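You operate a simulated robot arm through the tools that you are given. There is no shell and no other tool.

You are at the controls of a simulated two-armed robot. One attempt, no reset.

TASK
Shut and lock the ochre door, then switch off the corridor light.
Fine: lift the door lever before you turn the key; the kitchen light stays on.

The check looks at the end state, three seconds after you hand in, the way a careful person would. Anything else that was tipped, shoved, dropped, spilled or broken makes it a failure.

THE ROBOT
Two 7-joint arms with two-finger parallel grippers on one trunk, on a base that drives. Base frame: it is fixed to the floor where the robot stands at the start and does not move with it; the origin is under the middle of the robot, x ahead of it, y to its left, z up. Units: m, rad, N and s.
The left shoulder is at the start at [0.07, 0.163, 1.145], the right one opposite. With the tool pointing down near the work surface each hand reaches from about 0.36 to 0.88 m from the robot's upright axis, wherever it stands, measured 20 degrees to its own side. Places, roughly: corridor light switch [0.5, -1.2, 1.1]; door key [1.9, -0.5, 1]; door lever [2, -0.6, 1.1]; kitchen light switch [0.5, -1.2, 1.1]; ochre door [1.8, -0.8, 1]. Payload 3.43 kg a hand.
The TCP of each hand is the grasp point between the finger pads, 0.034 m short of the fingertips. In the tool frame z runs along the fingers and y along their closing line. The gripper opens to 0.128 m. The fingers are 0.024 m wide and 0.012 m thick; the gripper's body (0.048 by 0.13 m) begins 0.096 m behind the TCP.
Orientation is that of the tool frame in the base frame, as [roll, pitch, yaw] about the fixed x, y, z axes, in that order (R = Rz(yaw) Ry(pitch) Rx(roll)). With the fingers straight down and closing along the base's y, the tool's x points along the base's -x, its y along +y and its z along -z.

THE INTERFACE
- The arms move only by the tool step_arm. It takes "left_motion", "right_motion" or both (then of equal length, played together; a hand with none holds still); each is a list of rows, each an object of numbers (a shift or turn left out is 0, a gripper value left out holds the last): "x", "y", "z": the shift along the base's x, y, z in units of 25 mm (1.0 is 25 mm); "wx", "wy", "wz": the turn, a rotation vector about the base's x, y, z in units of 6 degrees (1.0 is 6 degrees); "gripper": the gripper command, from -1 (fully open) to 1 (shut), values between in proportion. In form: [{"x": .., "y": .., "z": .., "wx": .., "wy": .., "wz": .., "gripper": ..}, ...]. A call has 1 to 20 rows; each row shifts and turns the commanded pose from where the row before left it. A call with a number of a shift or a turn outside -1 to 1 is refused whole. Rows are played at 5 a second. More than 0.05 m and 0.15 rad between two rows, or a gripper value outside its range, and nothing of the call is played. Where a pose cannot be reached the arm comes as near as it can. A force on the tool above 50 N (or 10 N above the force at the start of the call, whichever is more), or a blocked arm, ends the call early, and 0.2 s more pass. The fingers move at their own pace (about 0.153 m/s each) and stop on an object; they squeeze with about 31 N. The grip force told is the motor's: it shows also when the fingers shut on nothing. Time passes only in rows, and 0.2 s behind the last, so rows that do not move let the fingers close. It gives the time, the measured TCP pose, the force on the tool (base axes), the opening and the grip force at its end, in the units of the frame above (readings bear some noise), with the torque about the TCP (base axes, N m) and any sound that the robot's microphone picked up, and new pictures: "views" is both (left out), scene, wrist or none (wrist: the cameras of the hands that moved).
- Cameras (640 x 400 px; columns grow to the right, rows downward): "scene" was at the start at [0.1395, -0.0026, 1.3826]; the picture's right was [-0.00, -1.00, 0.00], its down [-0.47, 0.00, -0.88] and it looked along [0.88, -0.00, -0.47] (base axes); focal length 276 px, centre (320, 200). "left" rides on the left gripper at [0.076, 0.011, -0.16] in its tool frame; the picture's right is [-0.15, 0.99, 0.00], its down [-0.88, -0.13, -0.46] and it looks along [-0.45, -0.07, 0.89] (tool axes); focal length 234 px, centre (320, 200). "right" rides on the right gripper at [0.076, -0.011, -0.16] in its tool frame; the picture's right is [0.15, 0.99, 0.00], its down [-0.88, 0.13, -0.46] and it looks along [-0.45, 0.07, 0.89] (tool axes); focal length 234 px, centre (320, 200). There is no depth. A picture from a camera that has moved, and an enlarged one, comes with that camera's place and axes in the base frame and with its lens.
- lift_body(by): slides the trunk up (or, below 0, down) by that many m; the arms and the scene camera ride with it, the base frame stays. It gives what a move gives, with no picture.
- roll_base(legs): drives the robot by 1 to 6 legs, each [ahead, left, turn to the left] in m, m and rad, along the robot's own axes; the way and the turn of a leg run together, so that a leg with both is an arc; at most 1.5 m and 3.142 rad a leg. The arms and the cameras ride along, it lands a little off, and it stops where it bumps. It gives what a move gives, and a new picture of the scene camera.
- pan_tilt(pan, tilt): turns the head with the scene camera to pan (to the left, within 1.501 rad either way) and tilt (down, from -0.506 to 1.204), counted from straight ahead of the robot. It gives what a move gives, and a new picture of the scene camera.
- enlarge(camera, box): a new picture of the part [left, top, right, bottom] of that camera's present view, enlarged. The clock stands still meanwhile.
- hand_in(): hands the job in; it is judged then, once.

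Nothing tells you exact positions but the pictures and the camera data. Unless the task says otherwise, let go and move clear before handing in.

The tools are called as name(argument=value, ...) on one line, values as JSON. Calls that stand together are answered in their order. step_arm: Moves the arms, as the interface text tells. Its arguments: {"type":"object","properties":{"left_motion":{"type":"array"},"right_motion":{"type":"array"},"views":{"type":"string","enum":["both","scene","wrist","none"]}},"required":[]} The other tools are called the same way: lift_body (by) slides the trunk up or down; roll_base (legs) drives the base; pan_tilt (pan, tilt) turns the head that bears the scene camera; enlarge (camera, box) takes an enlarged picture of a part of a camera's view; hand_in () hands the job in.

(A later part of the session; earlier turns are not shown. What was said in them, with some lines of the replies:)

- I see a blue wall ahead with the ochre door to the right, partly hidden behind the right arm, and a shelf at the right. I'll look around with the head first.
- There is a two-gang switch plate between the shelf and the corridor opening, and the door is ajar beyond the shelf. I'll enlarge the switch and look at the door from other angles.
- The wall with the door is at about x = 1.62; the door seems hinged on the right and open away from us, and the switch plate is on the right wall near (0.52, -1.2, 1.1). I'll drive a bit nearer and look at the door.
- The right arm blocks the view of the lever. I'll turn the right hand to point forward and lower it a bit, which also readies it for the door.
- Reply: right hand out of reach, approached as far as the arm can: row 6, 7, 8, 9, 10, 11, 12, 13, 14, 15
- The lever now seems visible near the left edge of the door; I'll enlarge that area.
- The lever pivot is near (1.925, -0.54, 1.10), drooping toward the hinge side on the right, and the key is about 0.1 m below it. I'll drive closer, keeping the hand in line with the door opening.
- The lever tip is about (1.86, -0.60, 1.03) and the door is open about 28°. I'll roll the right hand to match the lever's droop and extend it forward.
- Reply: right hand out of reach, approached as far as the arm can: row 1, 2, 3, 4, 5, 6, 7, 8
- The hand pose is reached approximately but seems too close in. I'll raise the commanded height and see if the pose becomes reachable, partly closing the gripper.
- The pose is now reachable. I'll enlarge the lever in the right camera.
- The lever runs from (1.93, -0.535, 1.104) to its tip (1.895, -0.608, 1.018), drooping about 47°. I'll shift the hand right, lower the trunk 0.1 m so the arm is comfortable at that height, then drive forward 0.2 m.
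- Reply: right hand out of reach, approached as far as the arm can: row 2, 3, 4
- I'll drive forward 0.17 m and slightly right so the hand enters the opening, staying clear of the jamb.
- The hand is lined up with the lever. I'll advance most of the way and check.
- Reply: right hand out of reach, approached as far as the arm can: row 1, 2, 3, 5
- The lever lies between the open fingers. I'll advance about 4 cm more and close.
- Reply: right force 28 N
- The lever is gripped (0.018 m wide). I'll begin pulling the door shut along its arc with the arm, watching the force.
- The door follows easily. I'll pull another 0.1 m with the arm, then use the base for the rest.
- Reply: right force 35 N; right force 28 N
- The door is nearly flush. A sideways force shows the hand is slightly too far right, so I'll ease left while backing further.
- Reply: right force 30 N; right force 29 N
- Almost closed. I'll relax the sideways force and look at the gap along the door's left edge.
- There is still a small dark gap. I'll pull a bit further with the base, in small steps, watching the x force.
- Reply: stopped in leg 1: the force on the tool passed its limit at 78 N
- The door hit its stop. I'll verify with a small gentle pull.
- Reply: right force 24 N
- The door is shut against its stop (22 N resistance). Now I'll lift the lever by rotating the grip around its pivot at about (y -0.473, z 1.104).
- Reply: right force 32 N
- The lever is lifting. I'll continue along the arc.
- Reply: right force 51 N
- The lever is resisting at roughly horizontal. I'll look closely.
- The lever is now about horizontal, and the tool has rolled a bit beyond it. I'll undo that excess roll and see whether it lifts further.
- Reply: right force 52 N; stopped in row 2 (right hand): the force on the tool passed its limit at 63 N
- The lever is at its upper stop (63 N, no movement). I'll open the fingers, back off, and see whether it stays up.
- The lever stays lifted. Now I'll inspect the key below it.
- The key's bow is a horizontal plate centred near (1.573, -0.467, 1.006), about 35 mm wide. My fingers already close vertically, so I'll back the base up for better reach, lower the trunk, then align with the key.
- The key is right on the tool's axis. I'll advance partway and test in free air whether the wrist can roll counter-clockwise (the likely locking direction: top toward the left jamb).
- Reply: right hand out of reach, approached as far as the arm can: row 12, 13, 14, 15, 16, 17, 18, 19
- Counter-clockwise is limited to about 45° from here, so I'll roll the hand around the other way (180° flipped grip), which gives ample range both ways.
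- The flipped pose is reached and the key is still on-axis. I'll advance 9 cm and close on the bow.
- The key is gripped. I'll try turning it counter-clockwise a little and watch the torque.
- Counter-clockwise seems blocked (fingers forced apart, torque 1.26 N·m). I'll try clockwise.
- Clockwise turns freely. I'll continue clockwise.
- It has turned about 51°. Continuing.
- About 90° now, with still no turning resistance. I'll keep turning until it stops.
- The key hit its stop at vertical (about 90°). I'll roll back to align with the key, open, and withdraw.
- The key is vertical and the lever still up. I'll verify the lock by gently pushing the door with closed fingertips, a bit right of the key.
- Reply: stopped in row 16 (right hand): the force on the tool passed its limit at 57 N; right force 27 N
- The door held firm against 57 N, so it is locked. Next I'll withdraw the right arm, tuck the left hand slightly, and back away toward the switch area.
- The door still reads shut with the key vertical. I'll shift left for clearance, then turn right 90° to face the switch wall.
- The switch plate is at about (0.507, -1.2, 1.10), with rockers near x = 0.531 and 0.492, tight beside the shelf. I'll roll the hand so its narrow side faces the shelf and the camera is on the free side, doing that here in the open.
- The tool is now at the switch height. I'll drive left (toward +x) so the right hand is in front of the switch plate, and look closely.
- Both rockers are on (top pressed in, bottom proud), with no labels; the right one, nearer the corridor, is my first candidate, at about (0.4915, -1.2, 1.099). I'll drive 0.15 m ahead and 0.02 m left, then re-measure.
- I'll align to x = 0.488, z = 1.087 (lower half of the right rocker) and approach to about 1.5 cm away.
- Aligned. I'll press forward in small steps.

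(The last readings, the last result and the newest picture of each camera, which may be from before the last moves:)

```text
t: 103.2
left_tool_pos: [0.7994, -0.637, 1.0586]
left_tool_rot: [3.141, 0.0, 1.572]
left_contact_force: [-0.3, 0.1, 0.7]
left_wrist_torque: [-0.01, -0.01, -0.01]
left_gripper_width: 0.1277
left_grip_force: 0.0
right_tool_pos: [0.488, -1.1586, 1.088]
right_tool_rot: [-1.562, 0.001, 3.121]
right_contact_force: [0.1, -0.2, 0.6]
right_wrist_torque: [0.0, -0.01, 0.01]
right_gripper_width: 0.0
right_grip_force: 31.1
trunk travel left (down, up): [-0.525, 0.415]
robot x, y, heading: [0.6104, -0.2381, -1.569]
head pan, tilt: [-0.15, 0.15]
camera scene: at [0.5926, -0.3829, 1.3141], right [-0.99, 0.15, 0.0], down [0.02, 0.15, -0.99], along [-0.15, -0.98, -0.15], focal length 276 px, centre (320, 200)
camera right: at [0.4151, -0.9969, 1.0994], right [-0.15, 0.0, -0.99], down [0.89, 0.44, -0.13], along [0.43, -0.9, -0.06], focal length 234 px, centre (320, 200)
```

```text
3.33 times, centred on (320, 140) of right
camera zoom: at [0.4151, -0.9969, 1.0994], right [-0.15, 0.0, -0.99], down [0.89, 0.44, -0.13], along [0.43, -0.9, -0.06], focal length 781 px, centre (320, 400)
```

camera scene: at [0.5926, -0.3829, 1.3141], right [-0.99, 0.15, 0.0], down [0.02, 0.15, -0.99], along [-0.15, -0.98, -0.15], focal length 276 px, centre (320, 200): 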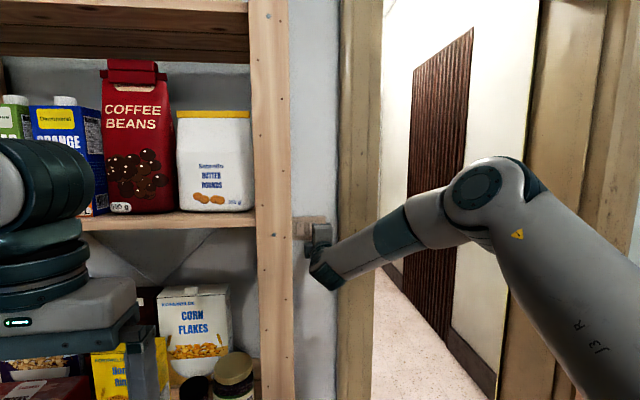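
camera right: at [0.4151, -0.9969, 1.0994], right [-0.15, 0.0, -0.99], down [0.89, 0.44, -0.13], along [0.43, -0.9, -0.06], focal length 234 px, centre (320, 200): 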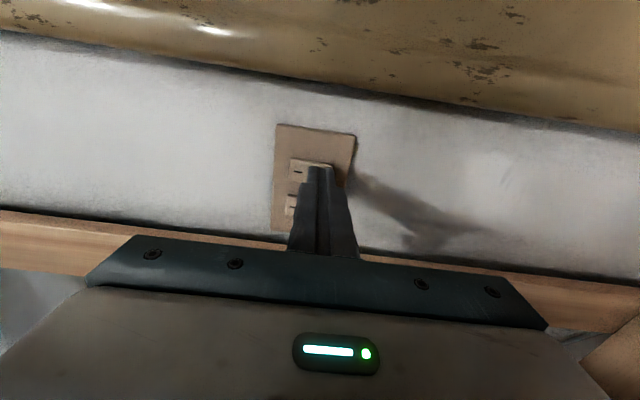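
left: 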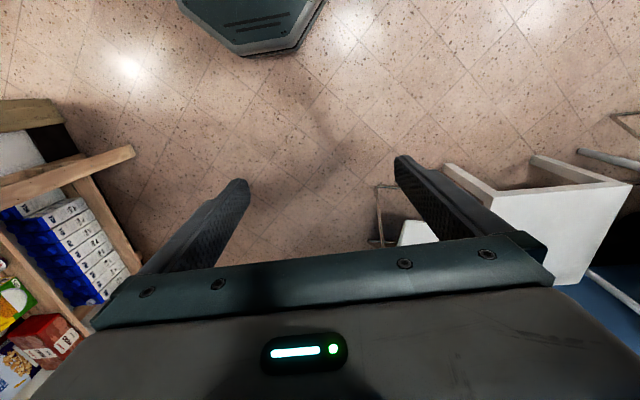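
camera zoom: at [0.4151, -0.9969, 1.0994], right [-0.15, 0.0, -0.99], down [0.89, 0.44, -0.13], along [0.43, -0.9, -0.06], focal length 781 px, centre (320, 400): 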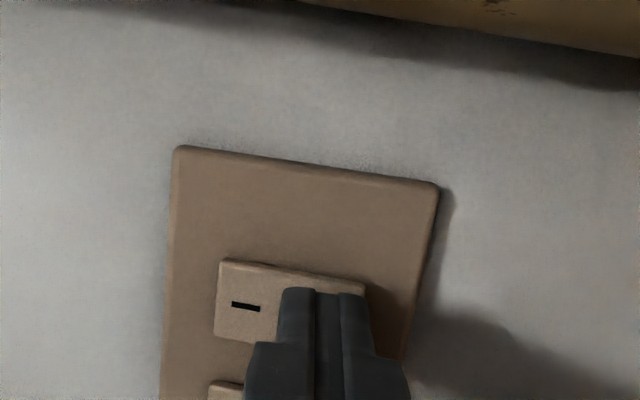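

No contact yet; continuing in small steps.

step_arm(right_motion=[{"y": -0.1}, {"y": -0.1}, {"y": -0.1}, {"y": -0.1}, {"y": -0.1}])

enlarge(camera="right", box=[240, 80, 400, 200])

```text
t: 104.3
left_tool_pos: [0.7992, -0.6371, 1.0586]
left_tool_rot: [3.141, 0.0, 1.572]
left_contact_force: [-0.6, -0.7, 0.1]
left_wrist_torque: [-0.02, 0.02, 0.03]
left_gripper_width: 0.1279
left_grip_force: 0.2
right_tool_pos: [0.4875, -1.1702, 1.0871]
right_tool_rot: [-1.563, 0.0, 3.122]
right_contact_force: [0.6, 0.1, -0.1]
right_wrist_torque: [0.01, -0.01, -0.01]
right_gripper_width: 0.0001
right_grip_force: 30.8
trunk travel left (down, up): [-0.525, 0.415]
robot x, y, heading: [0.6081, -0.2402, -1.567]
head pan, tilt: [-0.15, 0.15]
camera scene: at [0.5925, -0.383, 1.3141], right [-0.99, 0.15, 0.0], down [0.02, 0.15, -0.99], along [-0.15, -0.98, -0.15], focal length 276 px, centre (320, 200)
camera right: at [0.4144, -1.0093, 1.0988], right [-0.15, 0.0, -0.99], down [0.89, 0.44, -0.13], along [0.43, -0.9, -0.06], focal length 234 px, centre (320, 200)
```

scene: 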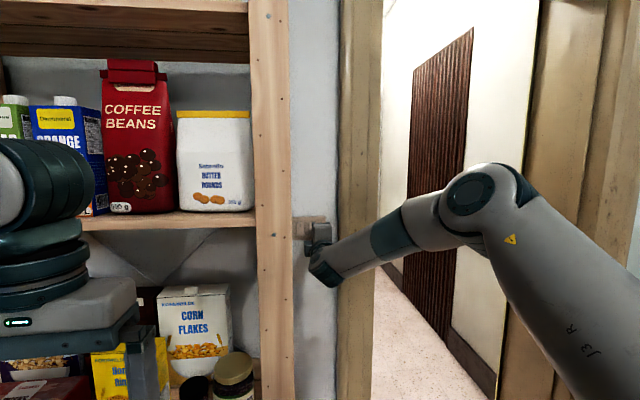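
right: 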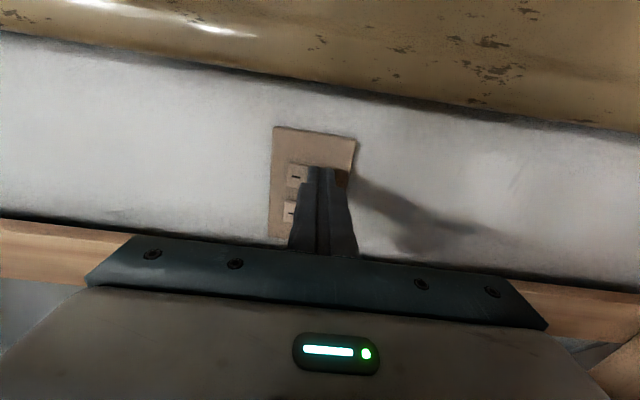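

```text
3.33 times, centred on (320, 140) of right
camera zoom: at [0.4144, -1.0093, 1.0988], right [-0.15, 0.0, -0.99], down [0.89, 0.44, -0.13], along [0.43, -0.9, -0.06], focal length 781 px, centre (320, 400)
```

zoom: 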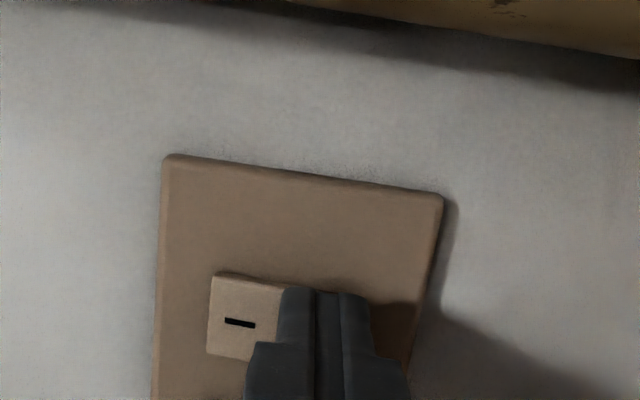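

step_arm(right_motion=[{"y": -0.1}, {"y": -0.1}, {"y": -0.1}, {"y": -0.1}])

```text
t: 105.3
left_tool_pos: [0.7984, -0.6319, 1.0612]
left_tool_rot: [-3.14, 0.004, 1.571]
left_contact_force: [0.8, 0.0, -0.1]
left_wrist_torque: [-0.02, 0.0, 0.01]
left_gripper_width: 0.128
left_grip_force: 0.1
right_tool_pos: [0.487, -1.1731, 1.088]
right_tool_rot: [-1.562, 0.003, 3.123]
right_contact_force: [-2.5, 46.1, -16.2]
right_wrist_torque: [0.17, -0.07, -0.41]
right_gripper_width: 0.0
right_grip_force: 31.2
trunk travel left (down, up): [-0.525, 0.415]
robot x, y, heading: [0.6079, -0.2363, -1.568]
head pan, tilt: [-0.15, 0.15]
heard: click
camera scene: at [0.5916, -0.377, 1.3144], right [-0.99, 0.15, 0.0], down [0.02, 0.14, -0.99], along [-0.15, -0.98, -0.15], focal length 276 px, centre (320, 200)
camera right: at [0.4137, -1.0137, 1.0986], right [-0.15, 0.0, -0.99], down [0.89, 0.44, -0.13], along [0.44, -0.9, -0.06], focal length 234 px, centre (320, 200)
```

scene: 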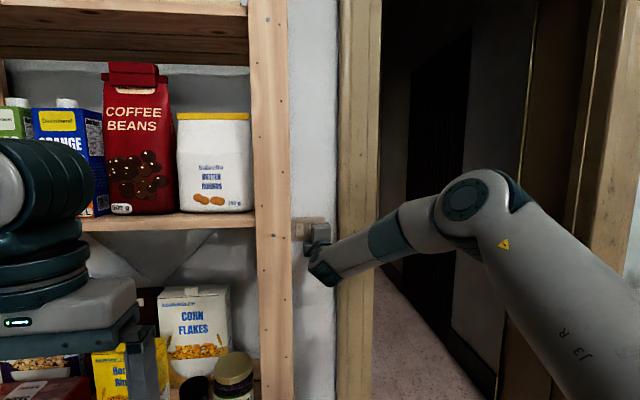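
right: 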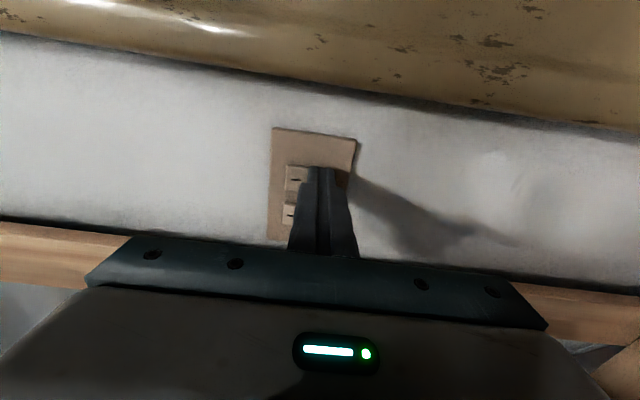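

The switch clicked and the corridor went dark while the kitchen stays lit. I'll withdraw straight back and check everything.

step_arm(right_motion=[{"y": 0.8}, {"y": 0.8}, {"y": 0.8}, {"y": 0.8}, {"y": 0.8}, {"y": 0.8}, {"y": 0.8}, {"y": 0.8}])

enlarge(camera="right", box=[240, 80, 400, 200])

roll_base(legs=[[-0.3, 0.0, 0]])

pan_tilt(pan=0.95, tilt=0.2)

```text
t: 107.2
left_tool_pos: [0.7989, -0.6355, 1.0595]
left_tool_rot: [-3.141, -0.001, 1.572]
left_contact_force: [0.2, 0.4, 0.3]
left_wrist_torque: [0.01, 0.03, 0.03]
left_gripper_width: 0.128
left_grip_force: 0.1
right_tool_pos: [0.4879, -1.0204, 1.0897]
right_tool_rot: [-1.562, 0.002, 3.122]
right_contact_force: [0.1, 0.2, 0.4]
right_wrist_torque: [0.03, -0.03, -0.01]
right_gripper_width: 0.0
right_grip_force: 30.9
trunk travel left (down, up): [-0.525, 0.415]
robot x, y, heading: [0.6079, -0.2375, -1.569]
head pan, tilt: [-0.15, 0.15]
camera scene: at [0.5925, -0.3823, 1.3142], right [-0.99, 0.15, 0.0], down [0.02, 0.15, -0.99], along [-0.15, -0.98, -0.15], focal length 276 px, centre (320, 200)
camera right: at [0.4144, -0.8579, 1.0999], right [-0.15, -0.01, -0.99], down [0.89, 0.44, -0.13], along [0.43, -0.9, -0.06], focal length 234 px, centre (320, 200)
```

scene: 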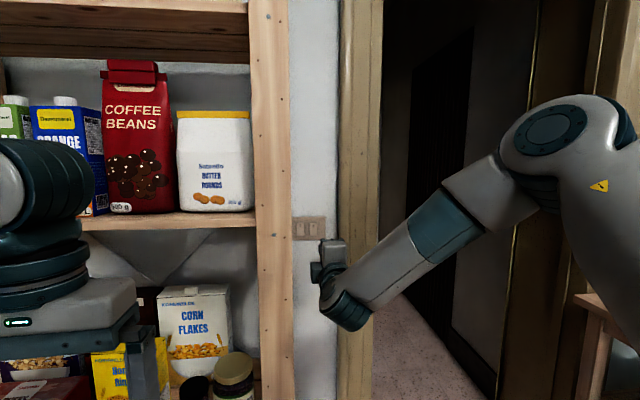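
right: 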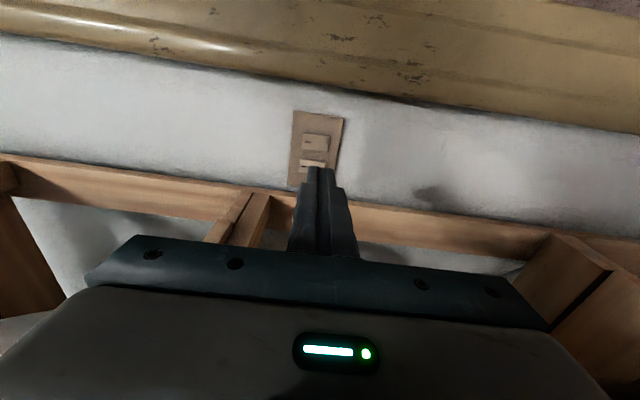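

```text
3.33 times, centred on (320, 140) of right
camera zoom: at [0.4144, -0.8579, 1.0999], right [-0.15, -0.01, -0.99], down [0.89, 0.44, -0.13], along [0.43, -0.9, -0.06], focal length 781 px, centre (320, 400)
```

zoom: 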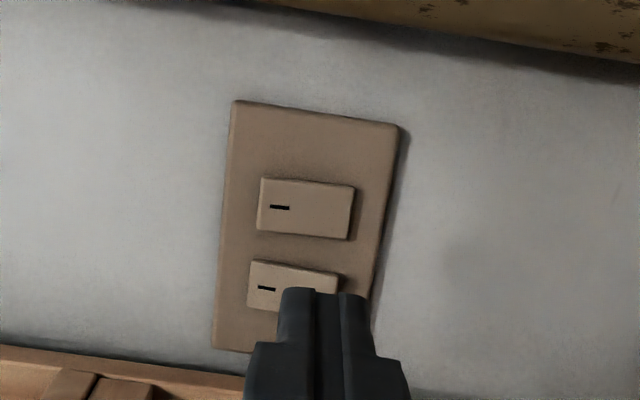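

```text
t: 109.2
left_tool_pos: [0.7995, -0.3348, 1.0591]
left_tool_rot: [-3.141, 0.001, 1.574]
left_contact_force: [-0.3, 0.1, 0.5]
left_wrist_torque: [0.0, -0.03, 0.01]
left_gripper_width: 0.1282
left_grip_force: 0.1
right_tool_pos: [0.4873, -0.7184, 1.0898]
right_tool_rot: [-1.561, 0.0, 3.124]
right_contact_force: [0.2, -0.3, 0.7]
right_wrist_torque: [0.02, -0.02, -0.04]
right_gripper_width: 0.0
right_grip_force: 30.7
trunk travel left (down, up): [-0.525, 0.415]
robot x, y, heading: [0.6057, 0.0629, -1.568]
head pan, tilt: [-0.15, 0.15]
camera scene: at [0.592, -0.0811, 1.3141], right [-0.99, 0.15, 0.0], down [0.02, 0.15, -0.99], along [-0.15, -0.98, -0.15], focal length 276 px, centre (320, 200)
```

scene: 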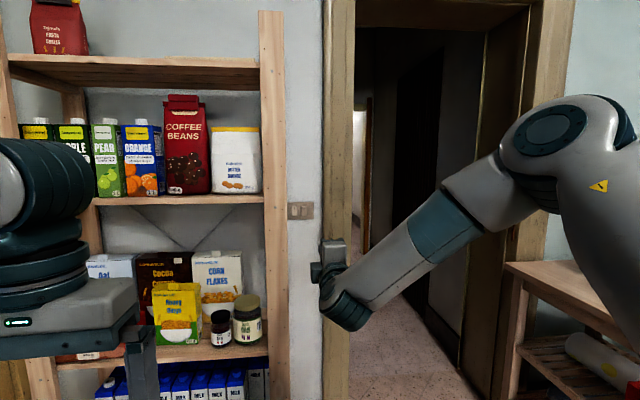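

```text
t: 110.5
left_tool_pos: [0.7995, -0.3362, 1.0585]
left_tool_rot: [-3.14, 0.0, 1.574]
left_contact_force: [-0.1, -0.2, -0.8]
left_wrist_torque: [0.01, -0.01, 0.01]
left_gripper_width: 0.1279
left_grip_force: 0.0
right_tool_pos: [0.4873, -0.7187, 1.0893]
right_tool_rot: [-1.563, 0.002, 3.125]
right_contact_force: [0.3, 0.0, 0.8]
right_wrist_torque: [-0.01, 0.02, 0.0]
right_gripper_width: 0.0001
right_grip_force: 30.8
trunk travel left (down, up): [-0.525, 0.415]
robot x, y, heading: [0.6083, 0.0652, -1.567]
head pan, tilt: [0.949, 0.201]
camera scene: at [0.6815, -0.0442, 1.3094], right [-0.58, -0.81, 0.0], down [-0.16, 0.12, -0.98], along [0.8, -0.57, -0.2], focal length 276 px, centre (320, 200)
```

scene: 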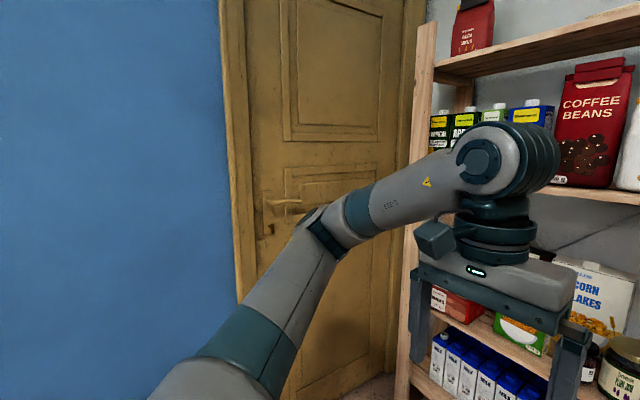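

enlarge(camera="scene", box=[220, 150, 348, 250])

```text
4.00 times, centred on (284, 200) of scene
camera zoom: at [0.6815, -0.0442, 1.3094], right [-0.58, -0.81, 0.0], down [-0.16, 0.12, -0.98], along [0.8, -0.57, -0.2], focal length 1103 px, centre (464, 200)
```

zoom: 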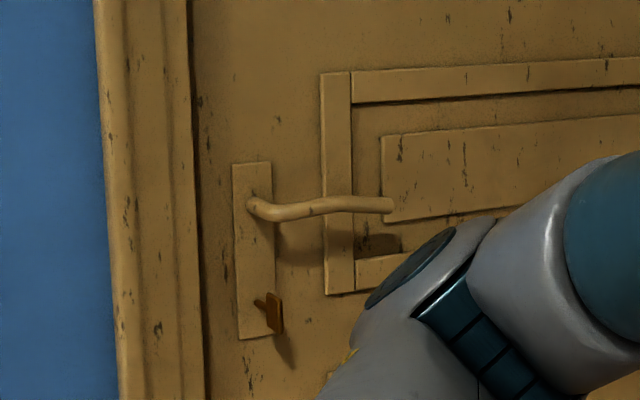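

The door is shut with its lever up and the key turned to its stop. The corridor is dark, the kitchen light is on, and both arms are clear of everything, so I'm handing in.

hand_in()

```text
The job is handed in.
```

The ochre door is shut and locked, and the corridor light is off. The kitchen light is still on. I haven't been given a verdict on the hand-in.

- **Door:** I pulled it shut by the lever until it met its stop, then lifted the lever to its upper end. It stayed up when I let go.
- **Lock:** After the lever was up, I turned the key clockwise about 90° to its stop. The door then held against a push of up to 57 N. I left the key in the lock, standing vertical.
- **Light:** The two switches have no labels, so I chose the right-hand one, nearer the corridor. It clicked and the corridor went dark. I did not touch the other switch.

Nothing was visibly knocked or moved in the last pictures, and both hands were clear before I handed in.
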